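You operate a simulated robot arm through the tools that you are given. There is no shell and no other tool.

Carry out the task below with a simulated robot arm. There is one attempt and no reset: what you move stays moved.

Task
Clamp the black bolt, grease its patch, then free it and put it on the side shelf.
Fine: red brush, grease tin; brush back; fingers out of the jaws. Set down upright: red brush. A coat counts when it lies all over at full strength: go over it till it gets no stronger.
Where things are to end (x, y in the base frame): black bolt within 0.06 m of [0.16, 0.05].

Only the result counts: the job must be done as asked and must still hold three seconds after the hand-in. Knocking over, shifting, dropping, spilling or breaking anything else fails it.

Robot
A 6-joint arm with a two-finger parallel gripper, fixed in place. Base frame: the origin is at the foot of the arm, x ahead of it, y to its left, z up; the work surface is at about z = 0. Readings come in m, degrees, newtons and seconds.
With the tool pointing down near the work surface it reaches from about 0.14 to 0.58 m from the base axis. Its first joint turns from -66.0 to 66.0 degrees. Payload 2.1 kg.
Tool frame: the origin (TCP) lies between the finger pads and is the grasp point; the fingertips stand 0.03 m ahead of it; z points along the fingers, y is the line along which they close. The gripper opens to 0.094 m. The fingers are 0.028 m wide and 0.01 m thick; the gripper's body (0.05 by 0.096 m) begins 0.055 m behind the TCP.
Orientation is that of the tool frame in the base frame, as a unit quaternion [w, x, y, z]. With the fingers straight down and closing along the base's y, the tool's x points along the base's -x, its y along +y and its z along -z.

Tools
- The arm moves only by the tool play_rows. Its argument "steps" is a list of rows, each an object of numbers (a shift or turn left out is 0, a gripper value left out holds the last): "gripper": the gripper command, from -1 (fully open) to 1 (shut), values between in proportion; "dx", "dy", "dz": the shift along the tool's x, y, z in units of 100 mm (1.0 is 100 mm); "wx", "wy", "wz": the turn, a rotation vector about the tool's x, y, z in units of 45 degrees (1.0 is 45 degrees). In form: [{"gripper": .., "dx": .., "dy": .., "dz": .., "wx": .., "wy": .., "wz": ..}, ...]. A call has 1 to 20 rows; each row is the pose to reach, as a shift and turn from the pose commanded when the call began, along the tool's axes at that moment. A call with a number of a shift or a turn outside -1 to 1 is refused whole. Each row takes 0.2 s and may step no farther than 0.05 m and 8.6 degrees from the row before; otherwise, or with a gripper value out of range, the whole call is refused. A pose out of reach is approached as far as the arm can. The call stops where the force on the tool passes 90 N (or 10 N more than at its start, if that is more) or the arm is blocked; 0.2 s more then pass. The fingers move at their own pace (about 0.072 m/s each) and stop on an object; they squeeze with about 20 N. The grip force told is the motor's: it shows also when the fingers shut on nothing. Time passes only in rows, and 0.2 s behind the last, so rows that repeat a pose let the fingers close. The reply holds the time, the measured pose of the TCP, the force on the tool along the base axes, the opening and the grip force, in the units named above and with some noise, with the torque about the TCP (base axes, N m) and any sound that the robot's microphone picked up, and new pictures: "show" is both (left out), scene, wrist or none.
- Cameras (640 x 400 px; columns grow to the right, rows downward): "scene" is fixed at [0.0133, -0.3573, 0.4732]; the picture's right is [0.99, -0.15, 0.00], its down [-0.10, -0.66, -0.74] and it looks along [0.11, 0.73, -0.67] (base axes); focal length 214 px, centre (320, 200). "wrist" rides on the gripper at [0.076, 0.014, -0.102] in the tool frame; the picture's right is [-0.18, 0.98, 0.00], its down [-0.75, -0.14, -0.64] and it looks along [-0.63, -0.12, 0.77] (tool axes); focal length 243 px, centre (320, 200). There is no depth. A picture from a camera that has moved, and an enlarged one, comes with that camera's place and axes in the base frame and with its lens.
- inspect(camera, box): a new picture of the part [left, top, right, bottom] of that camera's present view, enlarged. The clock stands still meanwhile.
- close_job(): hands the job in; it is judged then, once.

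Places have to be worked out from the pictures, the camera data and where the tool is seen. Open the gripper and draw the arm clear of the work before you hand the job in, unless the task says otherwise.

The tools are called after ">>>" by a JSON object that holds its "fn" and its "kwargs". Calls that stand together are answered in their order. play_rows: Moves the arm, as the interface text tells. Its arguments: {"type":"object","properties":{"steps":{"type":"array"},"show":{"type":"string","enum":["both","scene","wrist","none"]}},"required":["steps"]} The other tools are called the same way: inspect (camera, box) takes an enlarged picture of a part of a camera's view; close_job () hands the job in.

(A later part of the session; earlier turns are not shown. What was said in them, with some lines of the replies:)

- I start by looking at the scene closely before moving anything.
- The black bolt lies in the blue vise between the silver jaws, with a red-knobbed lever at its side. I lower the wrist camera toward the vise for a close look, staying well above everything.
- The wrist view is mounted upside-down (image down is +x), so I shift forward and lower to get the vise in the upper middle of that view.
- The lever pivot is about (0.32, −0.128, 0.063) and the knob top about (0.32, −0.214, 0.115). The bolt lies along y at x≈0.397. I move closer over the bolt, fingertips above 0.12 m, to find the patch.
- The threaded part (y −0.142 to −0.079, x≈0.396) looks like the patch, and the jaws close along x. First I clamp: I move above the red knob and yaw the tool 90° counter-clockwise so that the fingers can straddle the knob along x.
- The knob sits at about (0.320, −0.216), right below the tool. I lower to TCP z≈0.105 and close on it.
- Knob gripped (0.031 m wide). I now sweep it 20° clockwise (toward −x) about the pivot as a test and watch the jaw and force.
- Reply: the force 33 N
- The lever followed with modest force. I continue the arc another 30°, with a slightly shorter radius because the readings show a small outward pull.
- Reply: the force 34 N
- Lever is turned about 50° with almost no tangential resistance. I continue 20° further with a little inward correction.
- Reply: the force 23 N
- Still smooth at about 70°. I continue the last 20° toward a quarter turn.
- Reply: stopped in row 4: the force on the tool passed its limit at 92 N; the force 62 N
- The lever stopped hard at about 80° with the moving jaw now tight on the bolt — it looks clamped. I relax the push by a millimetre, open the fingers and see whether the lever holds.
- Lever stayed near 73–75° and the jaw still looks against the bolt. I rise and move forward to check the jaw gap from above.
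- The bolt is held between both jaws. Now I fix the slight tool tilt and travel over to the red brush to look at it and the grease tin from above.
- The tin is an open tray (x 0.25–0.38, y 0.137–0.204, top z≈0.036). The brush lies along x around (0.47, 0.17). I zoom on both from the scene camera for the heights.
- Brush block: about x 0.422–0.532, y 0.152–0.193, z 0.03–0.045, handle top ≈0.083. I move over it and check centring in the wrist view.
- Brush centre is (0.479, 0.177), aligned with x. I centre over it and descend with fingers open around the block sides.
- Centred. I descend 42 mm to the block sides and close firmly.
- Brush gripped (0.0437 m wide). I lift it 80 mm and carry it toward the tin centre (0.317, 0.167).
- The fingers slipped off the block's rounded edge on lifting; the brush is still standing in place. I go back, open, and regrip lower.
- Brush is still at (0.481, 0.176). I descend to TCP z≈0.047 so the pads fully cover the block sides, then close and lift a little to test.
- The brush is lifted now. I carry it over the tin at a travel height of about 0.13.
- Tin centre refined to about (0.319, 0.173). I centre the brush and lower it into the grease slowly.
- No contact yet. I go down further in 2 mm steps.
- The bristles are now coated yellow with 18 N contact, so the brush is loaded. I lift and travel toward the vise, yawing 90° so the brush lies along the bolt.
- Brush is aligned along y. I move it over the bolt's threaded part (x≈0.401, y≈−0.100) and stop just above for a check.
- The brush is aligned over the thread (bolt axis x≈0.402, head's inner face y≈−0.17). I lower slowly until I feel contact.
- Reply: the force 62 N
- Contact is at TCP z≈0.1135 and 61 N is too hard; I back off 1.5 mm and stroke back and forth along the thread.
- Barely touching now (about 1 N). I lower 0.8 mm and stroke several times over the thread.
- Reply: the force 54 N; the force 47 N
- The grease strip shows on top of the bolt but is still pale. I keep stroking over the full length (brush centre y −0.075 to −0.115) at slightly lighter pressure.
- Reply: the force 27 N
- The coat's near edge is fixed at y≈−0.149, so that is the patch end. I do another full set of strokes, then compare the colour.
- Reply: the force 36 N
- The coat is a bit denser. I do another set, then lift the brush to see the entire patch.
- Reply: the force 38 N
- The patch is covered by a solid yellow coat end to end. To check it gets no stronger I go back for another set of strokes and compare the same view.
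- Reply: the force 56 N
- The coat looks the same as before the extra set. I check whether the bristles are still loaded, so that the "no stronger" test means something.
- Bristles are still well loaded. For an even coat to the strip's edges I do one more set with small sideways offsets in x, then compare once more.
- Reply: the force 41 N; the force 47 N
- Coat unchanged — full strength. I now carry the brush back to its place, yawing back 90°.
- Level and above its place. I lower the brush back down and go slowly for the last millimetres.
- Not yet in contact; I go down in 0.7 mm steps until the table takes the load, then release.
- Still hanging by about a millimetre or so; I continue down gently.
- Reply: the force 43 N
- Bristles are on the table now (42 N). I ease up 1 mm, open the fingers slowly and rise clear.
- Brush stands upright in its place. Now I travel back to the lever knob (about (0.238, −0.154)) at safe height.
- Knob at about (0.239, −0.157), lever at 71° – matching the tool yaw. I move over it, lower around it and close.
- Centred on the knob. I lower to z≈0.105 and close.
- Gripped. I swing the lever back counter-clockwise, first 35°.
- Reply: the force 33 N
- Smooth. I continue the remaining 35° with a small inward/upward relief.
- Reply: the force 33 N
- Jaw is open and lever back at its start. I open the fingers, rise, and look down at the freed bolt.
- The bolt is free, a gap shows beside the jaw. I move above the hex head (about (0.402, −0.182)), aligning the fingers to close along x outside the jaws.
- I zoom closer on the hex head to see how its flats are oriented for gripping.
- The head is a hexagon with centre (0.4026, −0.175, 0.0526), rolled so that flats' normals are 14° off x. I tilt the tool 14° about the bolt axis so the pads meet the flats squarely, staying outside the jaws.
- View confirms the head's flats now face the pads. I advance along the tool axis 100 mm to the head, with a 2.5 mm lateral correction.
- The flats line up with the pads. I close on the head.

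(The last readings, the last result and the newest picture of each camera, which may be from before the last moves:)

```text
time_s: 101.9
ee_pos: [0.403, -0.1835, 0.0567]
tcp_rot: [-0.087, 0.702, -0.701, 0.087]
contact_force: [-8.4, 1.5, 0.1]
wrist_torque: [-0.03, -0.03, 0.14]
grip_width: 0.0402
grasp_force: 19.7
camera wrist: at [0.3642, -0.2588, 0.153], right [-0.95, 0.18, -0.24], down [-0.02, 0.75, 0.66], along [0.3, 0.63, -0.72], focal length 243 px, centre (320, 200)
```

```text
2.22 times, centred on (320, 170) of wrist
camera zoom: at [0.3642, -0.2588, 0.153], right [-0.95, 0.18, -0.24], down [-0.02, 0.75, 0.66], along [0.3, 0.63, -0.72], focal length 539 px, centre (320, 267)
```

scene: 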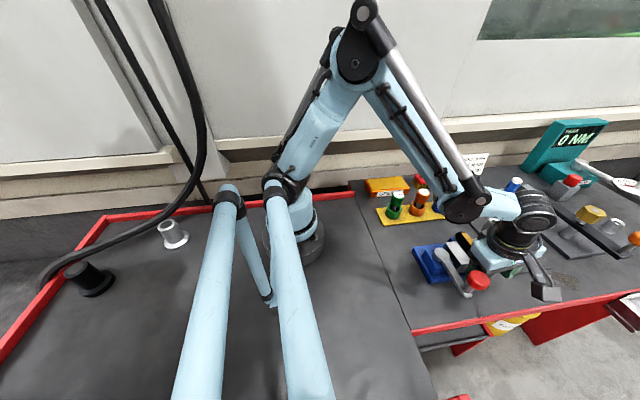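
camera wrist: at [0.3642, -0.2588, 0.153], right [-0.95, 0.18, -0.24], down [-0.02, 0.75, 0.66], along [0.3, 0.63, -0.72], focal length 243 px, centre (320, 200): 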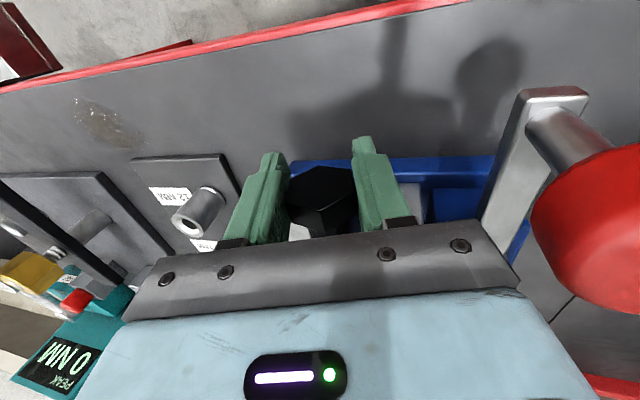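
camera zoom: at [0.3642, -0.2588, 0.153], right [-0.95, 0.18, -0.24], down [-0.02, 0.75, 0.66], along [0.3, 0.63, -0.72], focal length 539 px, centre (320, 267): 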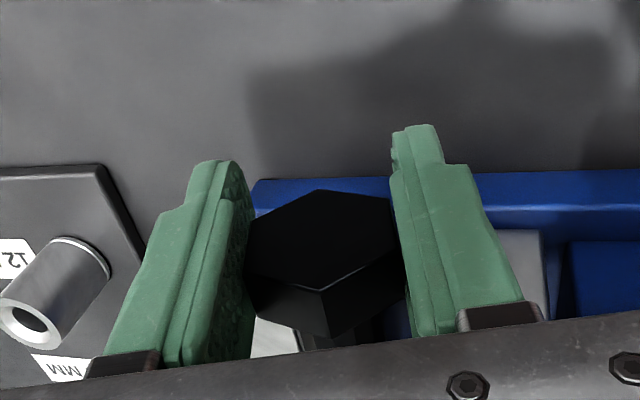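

Held at 0.040 m. I lift straight up 20 mm and check how the bolt hangs.

>>> {"fn": "play_rows", "kwargs": {"steps": [{"dy": -0.012, "dz": -0.0485}, {"dy": -0.0242, "dz": -0.097}, {"dy": -0.0363, "dz": -0.1455}, {"dy": -0.0484, "dz": -0.194}, {"dy": -0.0484, "dz": -0.194}], "show": "both"}}

>>> {"fn": "inspect", "kwargs": {"camera": "scene", "box": [430, 200, 530, 290]}}

>>> {"fn": "inspect", "kwargs": {"camera": "wrist", "box": [220, 80, 420, 260]}}

```text
time_s: 103.1
ee_pos: [0.4028, -0.183, 0.0781]
tcp_rot: [-0.088, 0.702, -0.701, 0.088]
contact_force: [-0.6, -1.2, -4.6]
wrist_torque: [-0.13, 0.02, -0.02]
grip_width: 0.0402
grasp_force: 19.9
camera wrist: at [0.3634, -0.2587, 0.1732], right [-0.95, 0.18, -0.24], down [-0.02, 0.75, 0.66], along [0.3, 0.63, -0.71], focal length 243 px, centre (320, 200)
```

scene: 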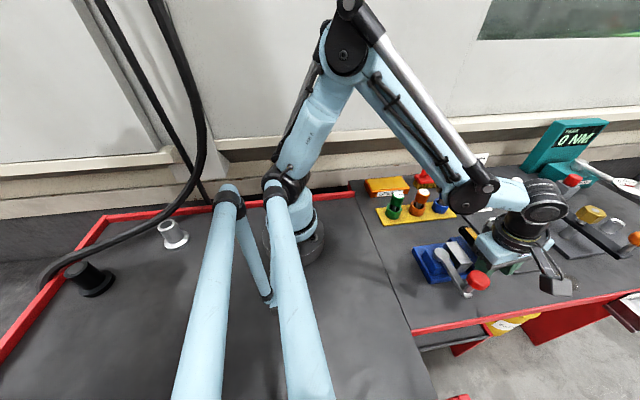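
wrist: 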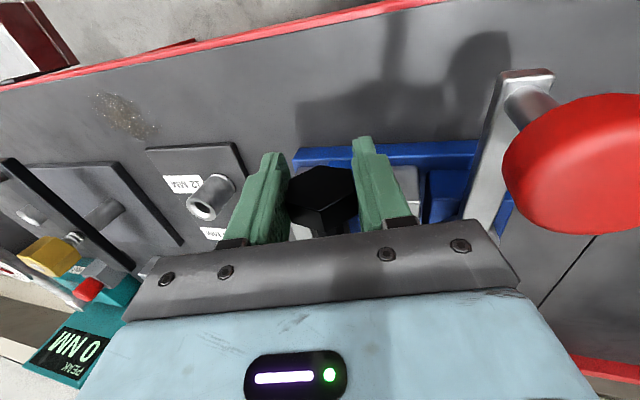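

```text
4.44 times, centred on (480, 245) of scene
camera zoom: at [0.0133, -0.3573, 0.4732], right [0.99, -0.15, 0.0], down [-0.1, -0.66, -0.74], along [0.11, 0.73, -0.67], focal length 953 px, centre (-391, 0)
```

zoom: 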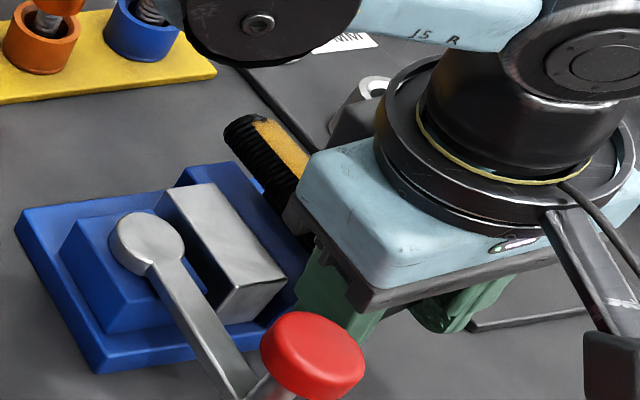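

```text
2.22 times, centred on (320, 170) of wrist
camera zoom: at [0.3634, -0.2587, 0.1732], right [-0.95, 0.18, -0.24], down [-0.02, 0.75, 0.66], along [0.3, 0.63, -0.71], focal length 539 px, centre (320, 267)
```

zoom: 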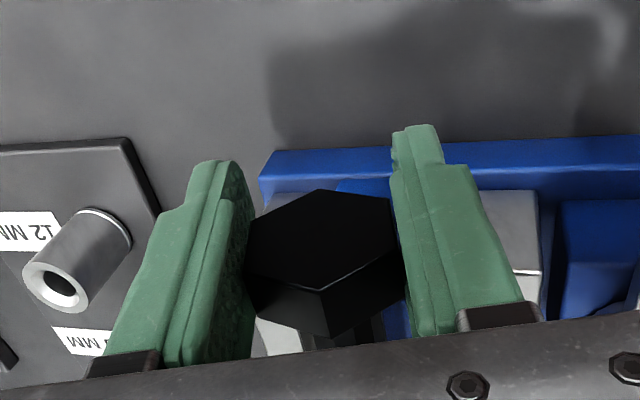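

The bolt hangs level (about 4.6 N) and clear of the jaws. I lift it another 100 mm.

>>> {"fn": "play_rows", "kwargs": {"steps": [{"dy": -0.06, "dz": -0.24}, {"dy": -0.121, "dz": -0.485}, {"dy": -0.182, "dz": -0.73}, {"dy": -0.242, "dz": -0.97}, {"dy": -0.242, "dz": -0.97}], "show": "both"}}

>>> {"fn": "inspect", "kwargs": {"camera": "scene", "box": [420, 170, 540, 290]}}

```text
time_s: 104.3
ee_pos: [0.4026, -0.1843, 0.1772]
tcp_rot: [-0.087, 0.702, -0.701, 0.086]
contact_force: [0.2, -0.3, -4.2]
wrist_torque: [-0.18, -0.04, 0.02]
grip_width: 0.0404
grasp_force: 20.4
camera wrist: at [0.3641, -0.259, 0.2733], right [-0.95, 0.18, -0.24], down [-0.02, 0.75, 0.66], along [0.3, 0.63, -0.71], focal length 243 px, centre (320, 200)
```

scene: 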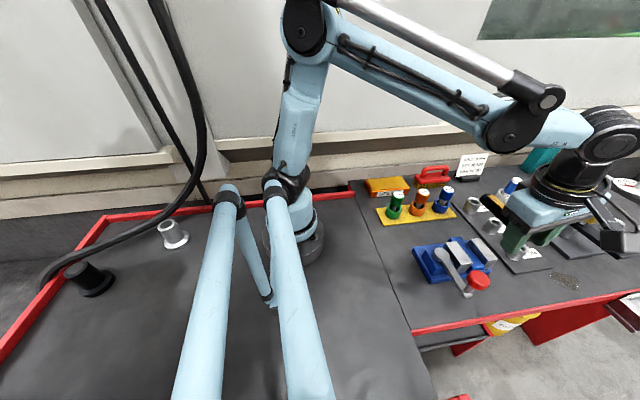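
wrist: 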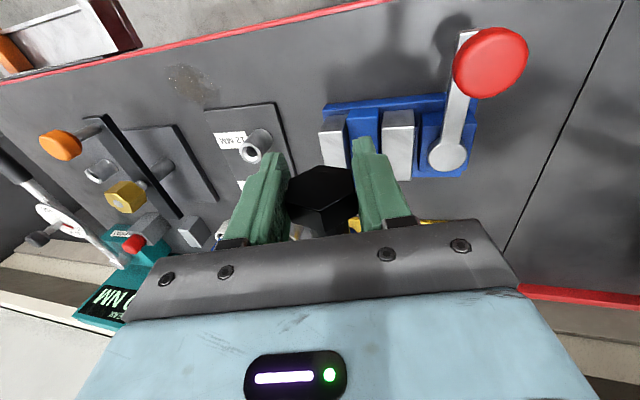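

```text
3.33 times, centred on (480, 230) of scene
camera zoom: at [0.0133, -0.3573, 0.4732], right [0.99, -0.15, 0.0], down [-0.1, -0.66, -0.74], along [0.11, 0.73, -0.67], focal length 715 px, centre (-213, 100)
```

zoom: 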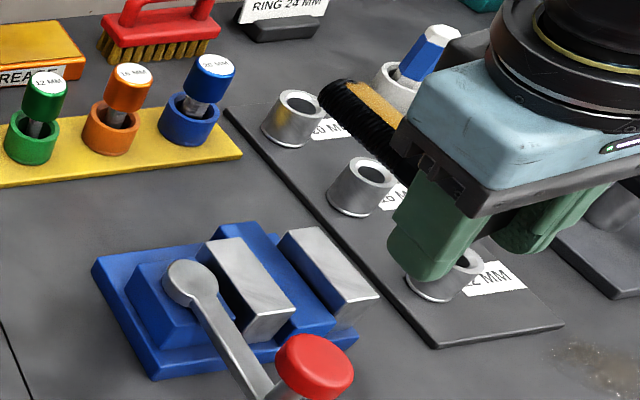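

Level and secure. I take out the tilt, rise a bit more, and start moving toward the side shelf.

>>> {"fn": "play_rows", "kwargs": {"steps": [{"dy": 0.1, "dz": -0.17, "wx": -0.1}, {"dy": 0.25, "dz": -0.35, "wx": -0.2}, {"dy": 0.388, "dz": -0.509, "wx": -0.311}, {"dy": 0.388, "dz": -0.509, "wx": -0.311}], "show": "none"}}

>>> {"fn": "play_rows", "kwargs": {"steps": [{"dx": -0.2, "dy": 0.2}, {"dx": -0.4, "dy": 0.4}, {"dx": -0.6, "dy": 0.6}, {"dx": -0.8, "dy": 0.8}, {"dx": -1.0, "dy": 1.0}, {"dx": -1.0, "dy": 1.0}], "show": "both"}}

```text
time_s: 105.3
ee_pos: [0.3533, -0.1845, 0.2164]
tcp_rot: [-0.001, 0.707, -0.707, 0.001]
contact_force: [0.3, 0.3, -4.1]
wrist_torque: [-0.19, 0.03, 0.0]
grip_width: 0.0399
grasp_force: 20.1
```

```text
time_s: 106.7
ee_pos: [0.2539, -0.0823, 0.2184]
tcp_rot: [-0.001, 0.708, -0.706, 0.002]
contact_force: [0.5, -1.0, -5.0]
wrist_torque: [-0.19, 0.03, 0.04]
grip_width: 0.0402
grasp_force: 20.4
camera wrist: at [0.2386, -0.1587, 0.3198], right [-0.98, 0.18, 0.0], down [0.14, 0.75, 0.64], along [0.12, 0.63, -0.77], focal length 243 px, centre (320, 200)
```

scene: 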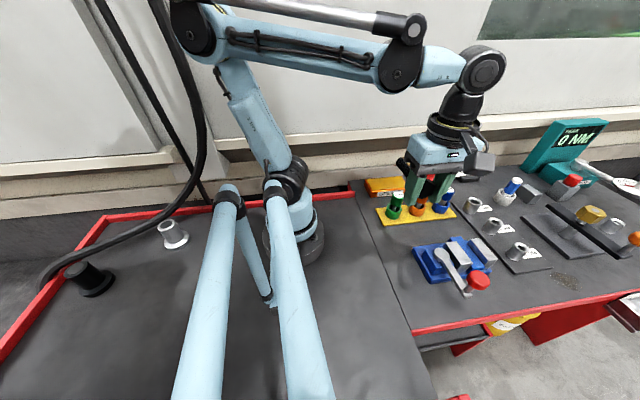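
wrist: 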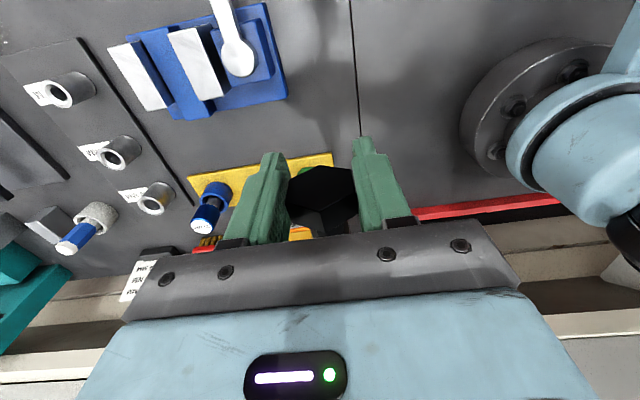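

Seam is at x≈0.21, so the side shelf lies below it in x. I move to the drop-off position, grip point about (0.172, 0.002), bolt pointing +y.

>>> {"fn": "play_rows", "kwargs": {"steps": [{"dx": -0.2, "dy": 0.2}, {"dx": -0.4, "dy": 0.4}, {"dx": -0.6, "dy": 0.6}, {"dx": -0.85, "dy": 0.815}, {"dx": -0.85, "dy": 0.815}], "show": "both"}}

>>> {"fn": "inspect", "kwargs": {"camera": "scene", "box": [300, 130, 440, 260]}}

```text
time_s: 107.9
ee_pos: [0.1731, 0.0021, 0.2163]
tcp_rot: [-0.002, 0.708, -0.706, 0.001]
contact_force: [0.2, 0.1, -5.0]
wrist_torque: [-0.19, 0.02, 0.03]
grip_width: 0.0402
grasp_force: 20.0
camera wrist: at [0.1583, -0.074, 0.3187], right [-0.98, 0.18, 0.0], down [0.14, 0.75, 0.64], along [0.12, 0.63, -0.77], focal length 243 px, centre (320, 200)
```

scene: 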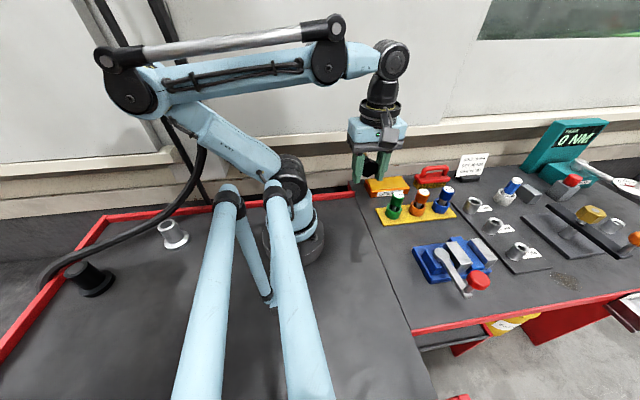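
wrist: 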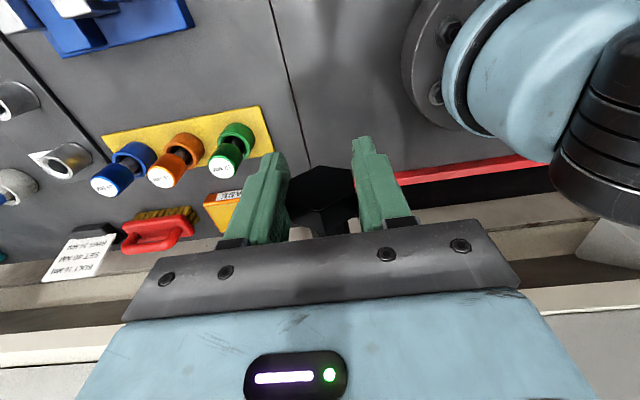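

```text
3.08 times, centred on (370, 195) of scene
camera zoom: at [0.0133, -0.3572, 0.4732], right [0.99, -0.15, 0.0], down [-0.1, -0.66, -0.74], along [0.11, 0.73, -0.67], focal length 660 px, centre (166, 215)
```

zoom: 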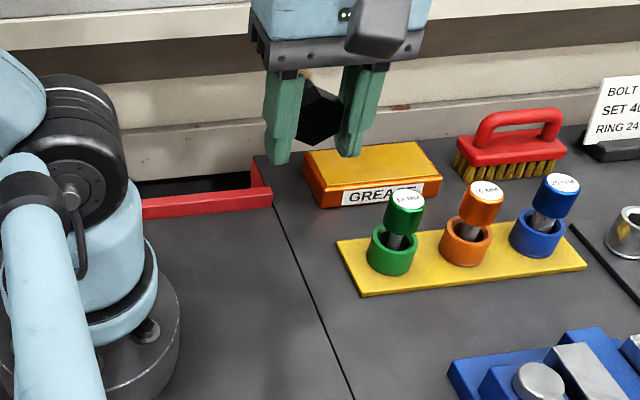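

Bolt is held level above the shelf. I lower 100 mm, then lower further while pitching the tail down about 6°.

>>> {"fn": "play_rows", "kwargs": {"steps": [{"dz": 0.3}, {"dz": 0.6}, {"dz": 0.85}, {"dz": 1.0}, {"dz": 1.0}], "show": "none"}}

>>> {"fn": "play_rows", "kwargs": {"steps": [{"dz": 0.2, "wy": 0.06}, {"dz": 0.4, "wy": 0.133}, {"dz": 0.6, "wy": 0.133}, {"dz": 0.68, "wy": 0.133}, {"dz": 0.72, "wy": 0.133}], "show": "both"}}

>>> {"fn": "inspect", "kwargs": {"camera": "scene", "box": [300, 150, 440, 270]}}

```text
time_s: 109.1
ee_pos: [0.1711, -0.0012, 0.1154]
tcp_rot: [-0.001, 0.708, -0.707, 0.001]
contact_force: [0.4, -0.6, -3.0]
wrist_torque: [-0.17, 0.0, 0.0]
grip_width: 0.0402
grasp_force: 19.7
```

```text
time_s: 110.3
ee_pos: [0.1722, -0.0009, 0.0446]
tcp_rot: [0.035, 0.706, -0.706, 0.038]
contact_force: [0.5, 0.1, -3.7]
wrist_torque: [-0.2, -0.02, 0.0]
grip_width: 0.0401
grasp_force: 20.1
camera wrist: at [0.1578, -0.064, 0.1544], right [-0.98, 0.18, -0.02], down [0.14, 0.82, 0.56], along [0.12, 0.55, -0.83], focal length 243 px, centre (320, 200)
```

scene: 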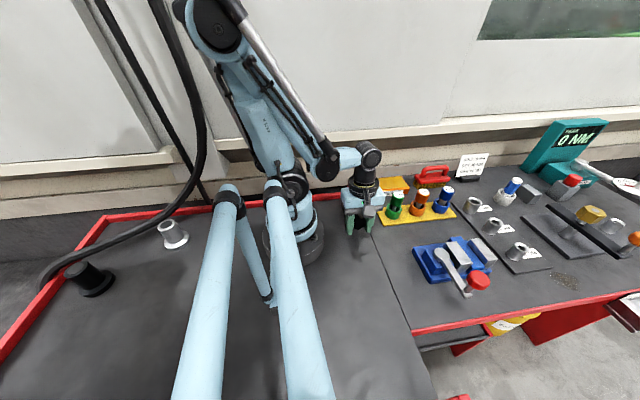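
wrist: 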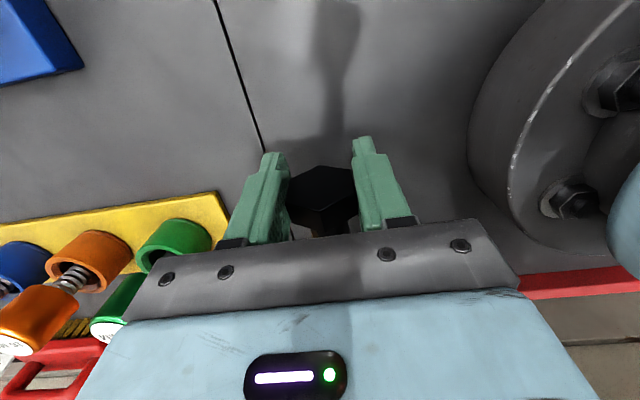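

```text
3.33 times, centred on (370, 210) of scene
camera zoom: at [0.0133, -0.3572, 0.4732], right [0.99, -0.15, 0.0], down [-0.1, -0.66, -0.74], along [0.11, 0.73, -0.67], focal length 715 px, centre (153, 167)
```

zoom: 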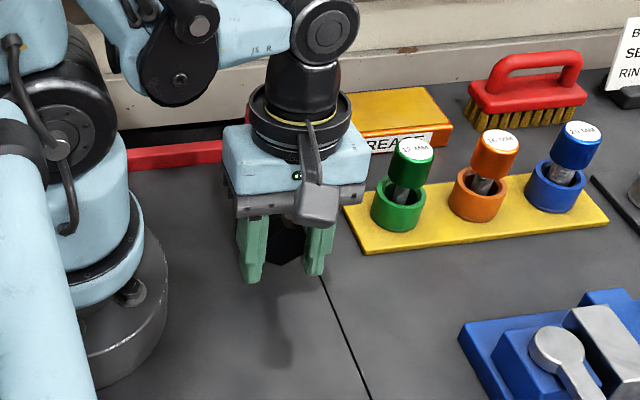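

Now at TCP z 0.0446 with no contact. I go down in 2 mm steps feeling for the shelf.

>>> {"fn": "play_rows", "kwargs": {"steps": [{"dz": 0.02, "dx": -0.002}, {"dz": 0.04, "dx": -0.004}, {"dz": 0.06, "dx": -0.006}, {"dz": 0.08, "dx": -0.008}], "show": "none"}}

>>> {"fn": "play_rows", "kwargs": {"steps": [{"dz": 0.01, "dx": -0.001}, {"dz": 0.02, "dx": -0.002}, {"dz": 0.03, "dx": -0.003}], "show": "scene"}}

>>> {"fn": "inspect", "kwargs": {"camera": "scene", "box": [330, 180, 400, 240]}}

```text
time_s: 111.3
ee_pos: [0.1716, 0.0008, 0.0366]
tcp_rot: [0.036, 0.707, -0.705, 0.038]
contact_force: [0.2, 0.2, -4.4]
wrist_torque: [-0.18, 0.01, 0.01]
grip_width: 0.0405
grasp_force: 19.8
```

```text
time_s: 112.1
ee_pos: [0.1712, 0.0004, 0.0333]
tcp_rot: [0.035, 0.707, -0.706, 0.038]
contact_force: [0.5, -0.2, -4.2]
wrist_torque: [-0.18, 0.01, -0.01]
grip_width: 0.0401
grasp_force: 20.0
```

scene: 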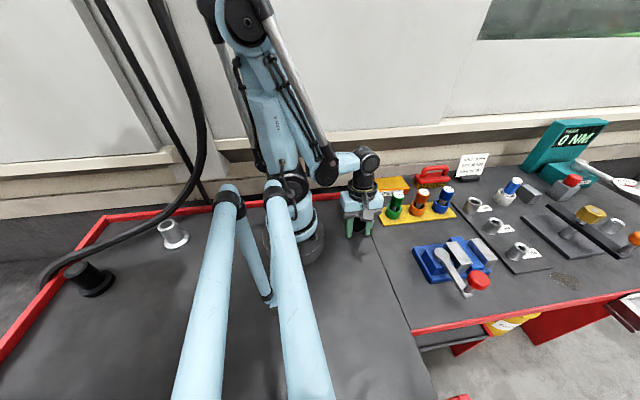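

```text
6.67 times, centred on (365, 210) of scene
camera zoom: at [0.0133, -0.3572, 0.4732], right [0.99, -0.15, 0.0], down [-0.1, -0.66, -0.74], along [0.11, 0.73, -0.67], focal length 1430 px, centre (20, 133)
```

zoom: 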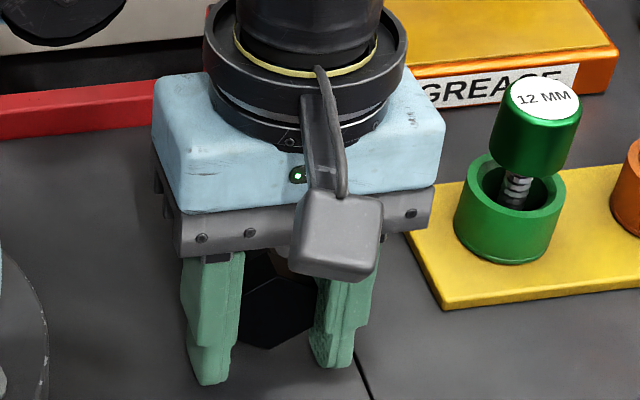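

Still no contact. I continue in 0.7 mm steps.

>>> {"fn": "play_rows", "kwargs": {"steps": [{"dz": 0.007}, {"dz": 0.014, "dx": -0.001}, {"dz": 0.014, "dx": -0.001}], "show": "none"}}

>>> {"fn": "play_rows", "kwargs": {"steps": [{"dz": 0.007}, {"dz": 0.014, "dx": -0.001}, {"dz": 0.014, "dx": -0.001}], "show": "none"}}

```text
time_s: 112.9
ee_pos: [0.1726, 0.0008, 0.0307]
tcp_rot: [0.036, 0.706, -0.706, 0.038]
contact_force: [0.5, -0.3, -4.0]
wrist_torque: [-0.16, -0.01, 0.0]
grip_width: 0.0401
grasp_force: 20.3
```

```text
time_s: 113.5
ee_pos: [0.1713, 0.0008, 0.0313]
tcp_rot: [-0.039, -0.706, 0.706, -0.036]
contact_force: [-5.8, 0.9, 35.2]
wrist_torque: [0.3, -0.47, 0.11]
grip_width: 0.0404
grasp_force: 19.8
stopped in row 2: the force on the tool passed its limit at 119 N (the readings are from after the stop); the commanded pose is now the measured one
```

Fingertips touched the shelf at TCP z≈0.031, so the bolt is only about 3–4 mm above it. I ease up 1 mm and open slowly.

>>> {"fn": "play_rows", "kwargs": {"steps": [{"dz": -0.01}, {"dz": -0.01, "gripper": 0.13}, {"dz": -0.01, "gripper": 0.09}, {"dz": -0.01, "gripper": 0.04}, {"dz": -0.01, "gripper": -0.02}, {"dz": -0.01, "gripper": -0.1}, {"dz": -0.01, "gripper": -0.2}, {"dz": -0.01, "gripper": -0.35}], "show": "both"}}

>>> {"fn": "inspect", "kwargs": {"camera": "wrist", "box": [220, 80, 420, 260]}}

>>> {"fn": "inspect", "kwargs": {"camera": "scene", "box": [330, 180, 400, 240]}}

```text
time_s: 115.2
ee_pos: [0.1723, 0.0009, 0.0323]
tcp_rot: [0.038, 0.707, -0.705, 0.037]
contact_force: [0.3, 0.4, 0.0]
wrist_torque: [-0.03, 0.03, -0.01]
grip_width: 0.0634
grasp_force: 0.0
camera wrist: at [0.1571, -0.0629, 0.1418], right [-0.98, 0.18, -0.02], down [0.14, 0.82, 0.56], along [0.12, 0.55, -0.83], focal length 243 px, centre (320, 200)
```

scene: 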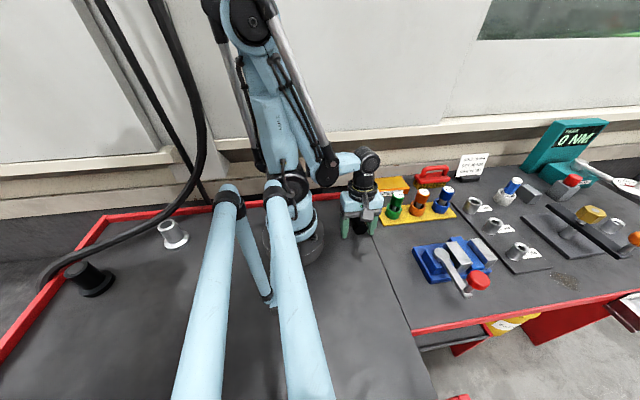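
wrist: 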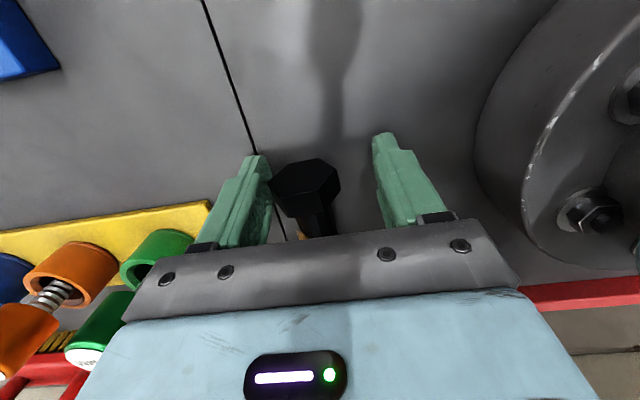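

```text
2.22 times, centred on (320, 170) of wrist
camera zoom: at [0.1571, -0.0629, 0.1418], right [-0.98, 0.18, -0.02], down [0.14, 0.82, 0.56], along [0.12, 0.55, -0.83], focal length 539 px, centre (320, 267)
```

zoom: 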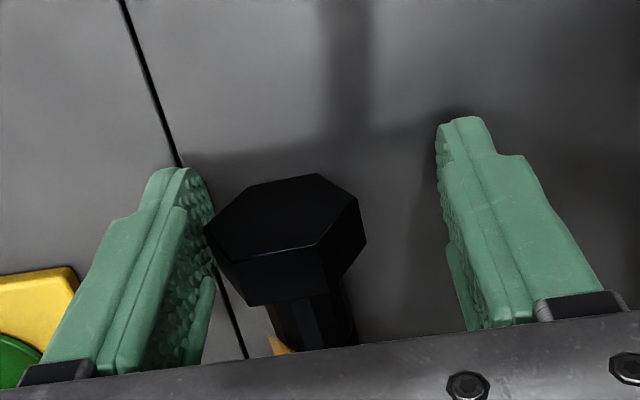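

```text
6.67 times, centred on (365, 210) of scene
camera zoom: at [0.0133, -0.3573, 0.4732], right [0.99, -0.15, 0.0], down [-0.1, -0.66, -0.74], along [0.11, 0.73, -0.67], focal length 1430 px, centre (20, 133)
```

zoom: 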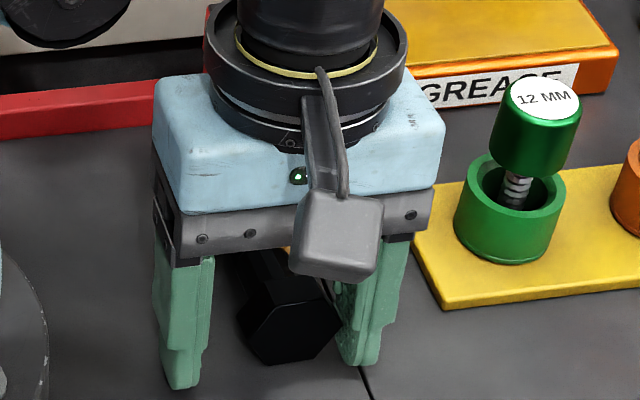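

The bolt settled on the shelf on its hex flat. I open fully and rise straight up.

>>> {"fn": "play_rows", "kwargs": {"steps": [{"gripper": -0.6}, {"gripper": -0.9}, {"gripper": -0.9}, {"dz": -0.2, "dx": 0.021}, {"dz": -0.5, "dx": 0.0525}, {"dz": -0.95, "dx": 0.1}, {"dz": -0.95, "dx": 0.1}], "show": "both"}}

>>> {"fn": "inspect", "kwargs": {"camera": "scene", "box": [320, 180, 410, 250]}}

>>> {"fn": "inspect", "kwargs": {"camera": "wrist", "box": [220, 80, 420, 260]}}

```text
time_s: 116.8
ee_pos: [0.1727, 0.001, 0.129]
tcp_rot: [0.038, 0.707, -0.705, 0.037]
contact_force: [-0.1, 0.3, 0.3]
wrist_torque: [0.01, 0.0, 0.02]
grip_width: 0.0892
grasp_force: 0.1
camera wrist: at [0.1578, -0.0628, 0.2383], right [-0.98, 0.18, -0.02], down [0.14, 0.82, 0.56], along [0.12, 0.55, -0.83], focal length 243 px, centre (320, 200)
```

scene: 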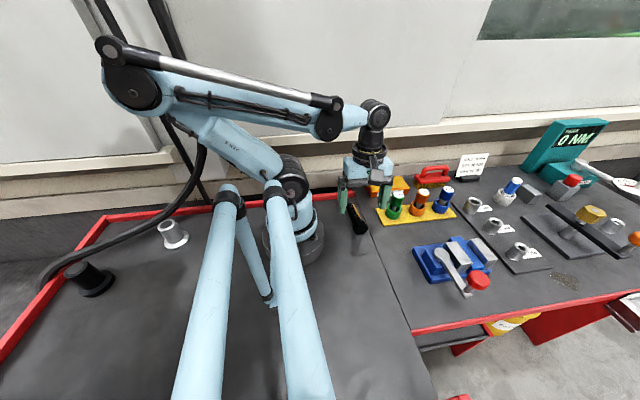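
wrist: 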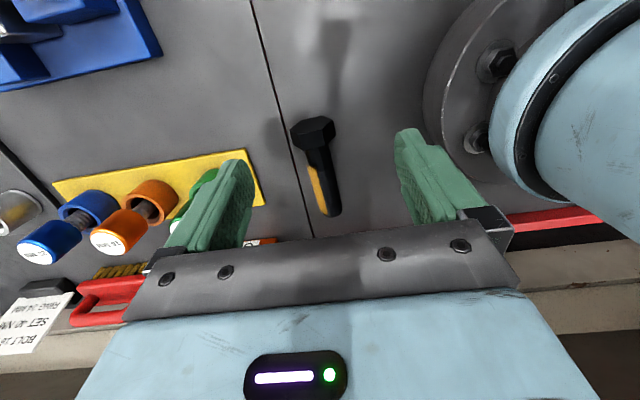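

```text
5.71 times, centred on (365, 215) of scene
camera zoom: at [0.0133, -0.3573, 0.4732], right [0.99, -0.15, 0.0], down [-0.1, -0.66, -0.74], along [0.11, 0.73, -0.67], focal length 1226 px, centre (63, 114)
```

zoom: 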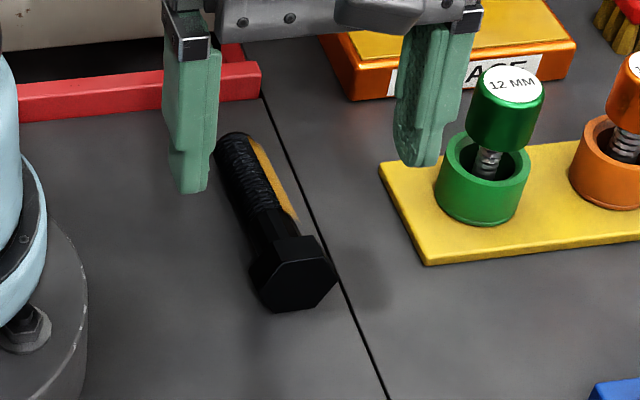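

```text
2.22 times, centred on (320, 170) of wrist
camera zoom: at [0.1578, -0.0628, 0.2383], right [-0.98, 0.18, -0.02], down [0.14, 0.82, 0.56], along [0.12, 0.55, -0.83], focal length 539 px, centre (320, 267)
```

zoom: 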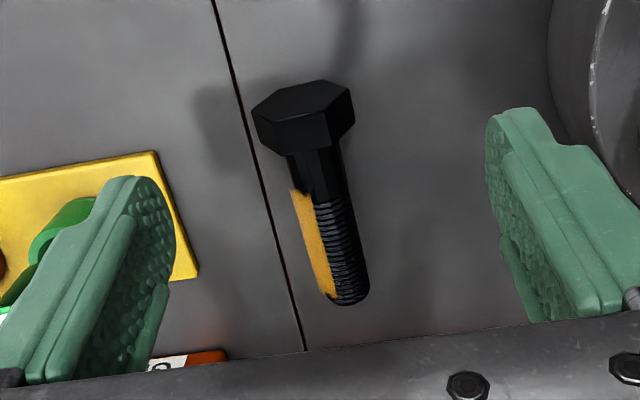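

The bolt lies on the shelf around (0.185, 0.045), left of the seam, coat intact. I straighten the tool and draw the arm up and clear.

>>> {"fn": "play_rows", "kwargs": {"steps": [{"dz": -0.3, "dx": 0.03, "gripper": -1}, {"dz": -0.6, "dx": 0.06, "wy": -0.06}, {"dz": -0.95, "dx": 0.1, "wy": -0.133}, {"dz": -0.95, "dx": 0.1, "wy": -0.133}], "show": "none"}}

>>> {"fn": "play_rows", "kwargs": {"steps": [{"dz": -0.3}, {"dz": -0.6, "dy": -0.3}, {"dz": -0.9, "dy": -0.7}, {"dz": -1.0, "dy": -1.0}, {"dz": -1.0, "dy": -1.0}], "show": "both"}}

>>> {"fn": "inspect", "kwargs": {"camera": "scene", "box": [320, 150, 520, 310]}}

```text
time_s: 117.8
ee_pos: [0.1716, -0.0003, 0.2238]
tcp_rot: [0.002, 0.708, -0.706, -0.001]
contact_force: [-0.4, 0.6, 0.1]
wrist_torque: [0.04, -0.02, -0.01]
grip_width: 0.094
grasp_force: 0.0
```

```text
time_s: 119.0
ee_pos: [0.2717, 0.0028, 0.3222]
tcp_rot: [0.001, 0.707, -0.707, 0.0]
contact_force: [-0.6, -0.3, 0.2]
wrist_torque: [0.06, 0.02, 0.04]
grip_width: 0.0942
grasp_force: 0.0
camera wrist: at [0.2575, -0.0736, 0.4249], right [-0.98, 0.18, 0.0], down [0.14, 0.75, 0.64], along [0.12, 0.63, -0.77], focal length 243 px, centre (320, 200)
```

scene: 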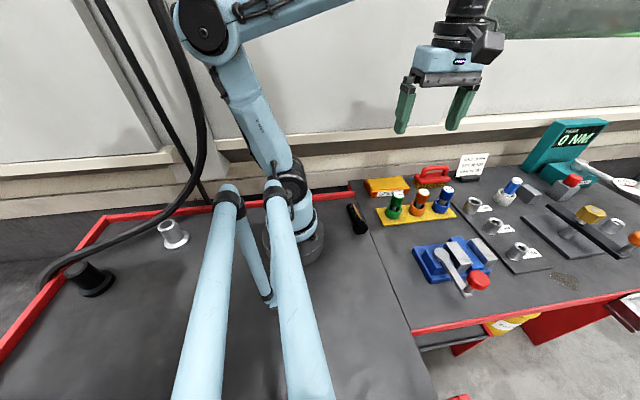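
wrist: 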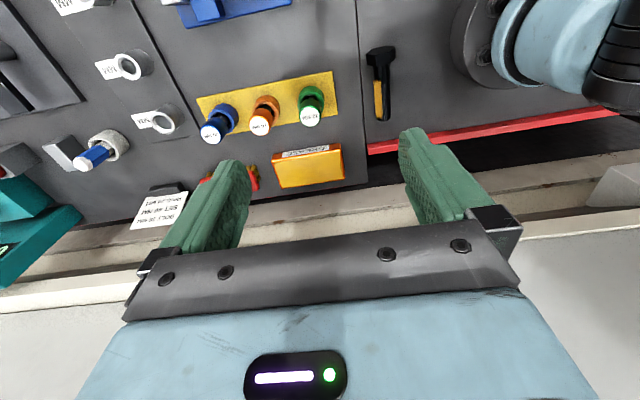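

```text
2.50 times, centred on (420, 230) of scene
camera zoom: at [0.0134, -0.3573, 0.4732], right [0.99, -0.15, 0.0], down [-0.1, -0.66, -0.74], along [0.11, 0.73, -0.67], focal length 536 px, centre (70, 125)
```

zoom: 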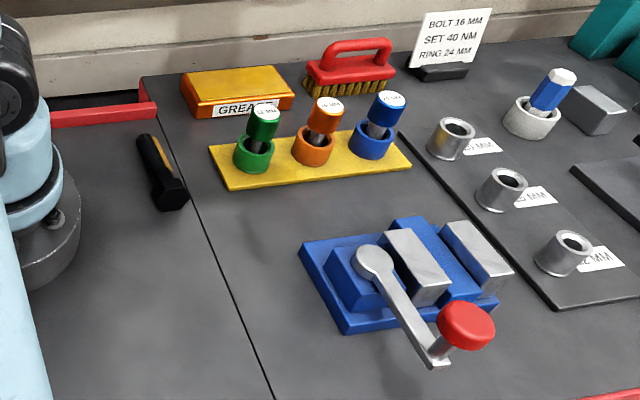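

The brush is back upright, the vise is open and empty, and the greased bolt lies on the side shelf. Nothing else has moved and the arm is clear with the gripper open, so I hand the job in.

>>> {"fn": "close_job", "kwargs": {}}

```text
The job is handed in.
```

The job is handed in. I clamped the black bolt in the vise, greased its patch, freed it and set it down on the side shelf. No verdict came back with the hand-in, so what follows is from my own readings and pictures.

- **Clamping:** turning the red-knobbed lever about 70–80° brought the moving jaw tight against the bolt, and it held through all the brushing. Afterwards I turned the lever back and the jaw opened.
- **Grease:** the yellow coat covers the whole strip along the top of the thread. Two further sets of strokes with a still-loaded brush made no visible difference, so I judged it at full strength. The coat still looked intact after the bolt was set down.
- **Bolt position:** its middle is at about (0.185, 0.045), roughly 0.025 m from the target and on the shelf side of the seam. It rolled about 30° when released, so the greased strip now faces up and to one side.
- **Red brush:** it is back at its starting spot and standing upright. My first grip on it slipped off while lifting, but it stayed standing in place and I regripped lower.
- **Everything else:** the last pictures show nothing else moved. The fingers stayed outside the jaws, and the arm is up and clear with the gripper open.
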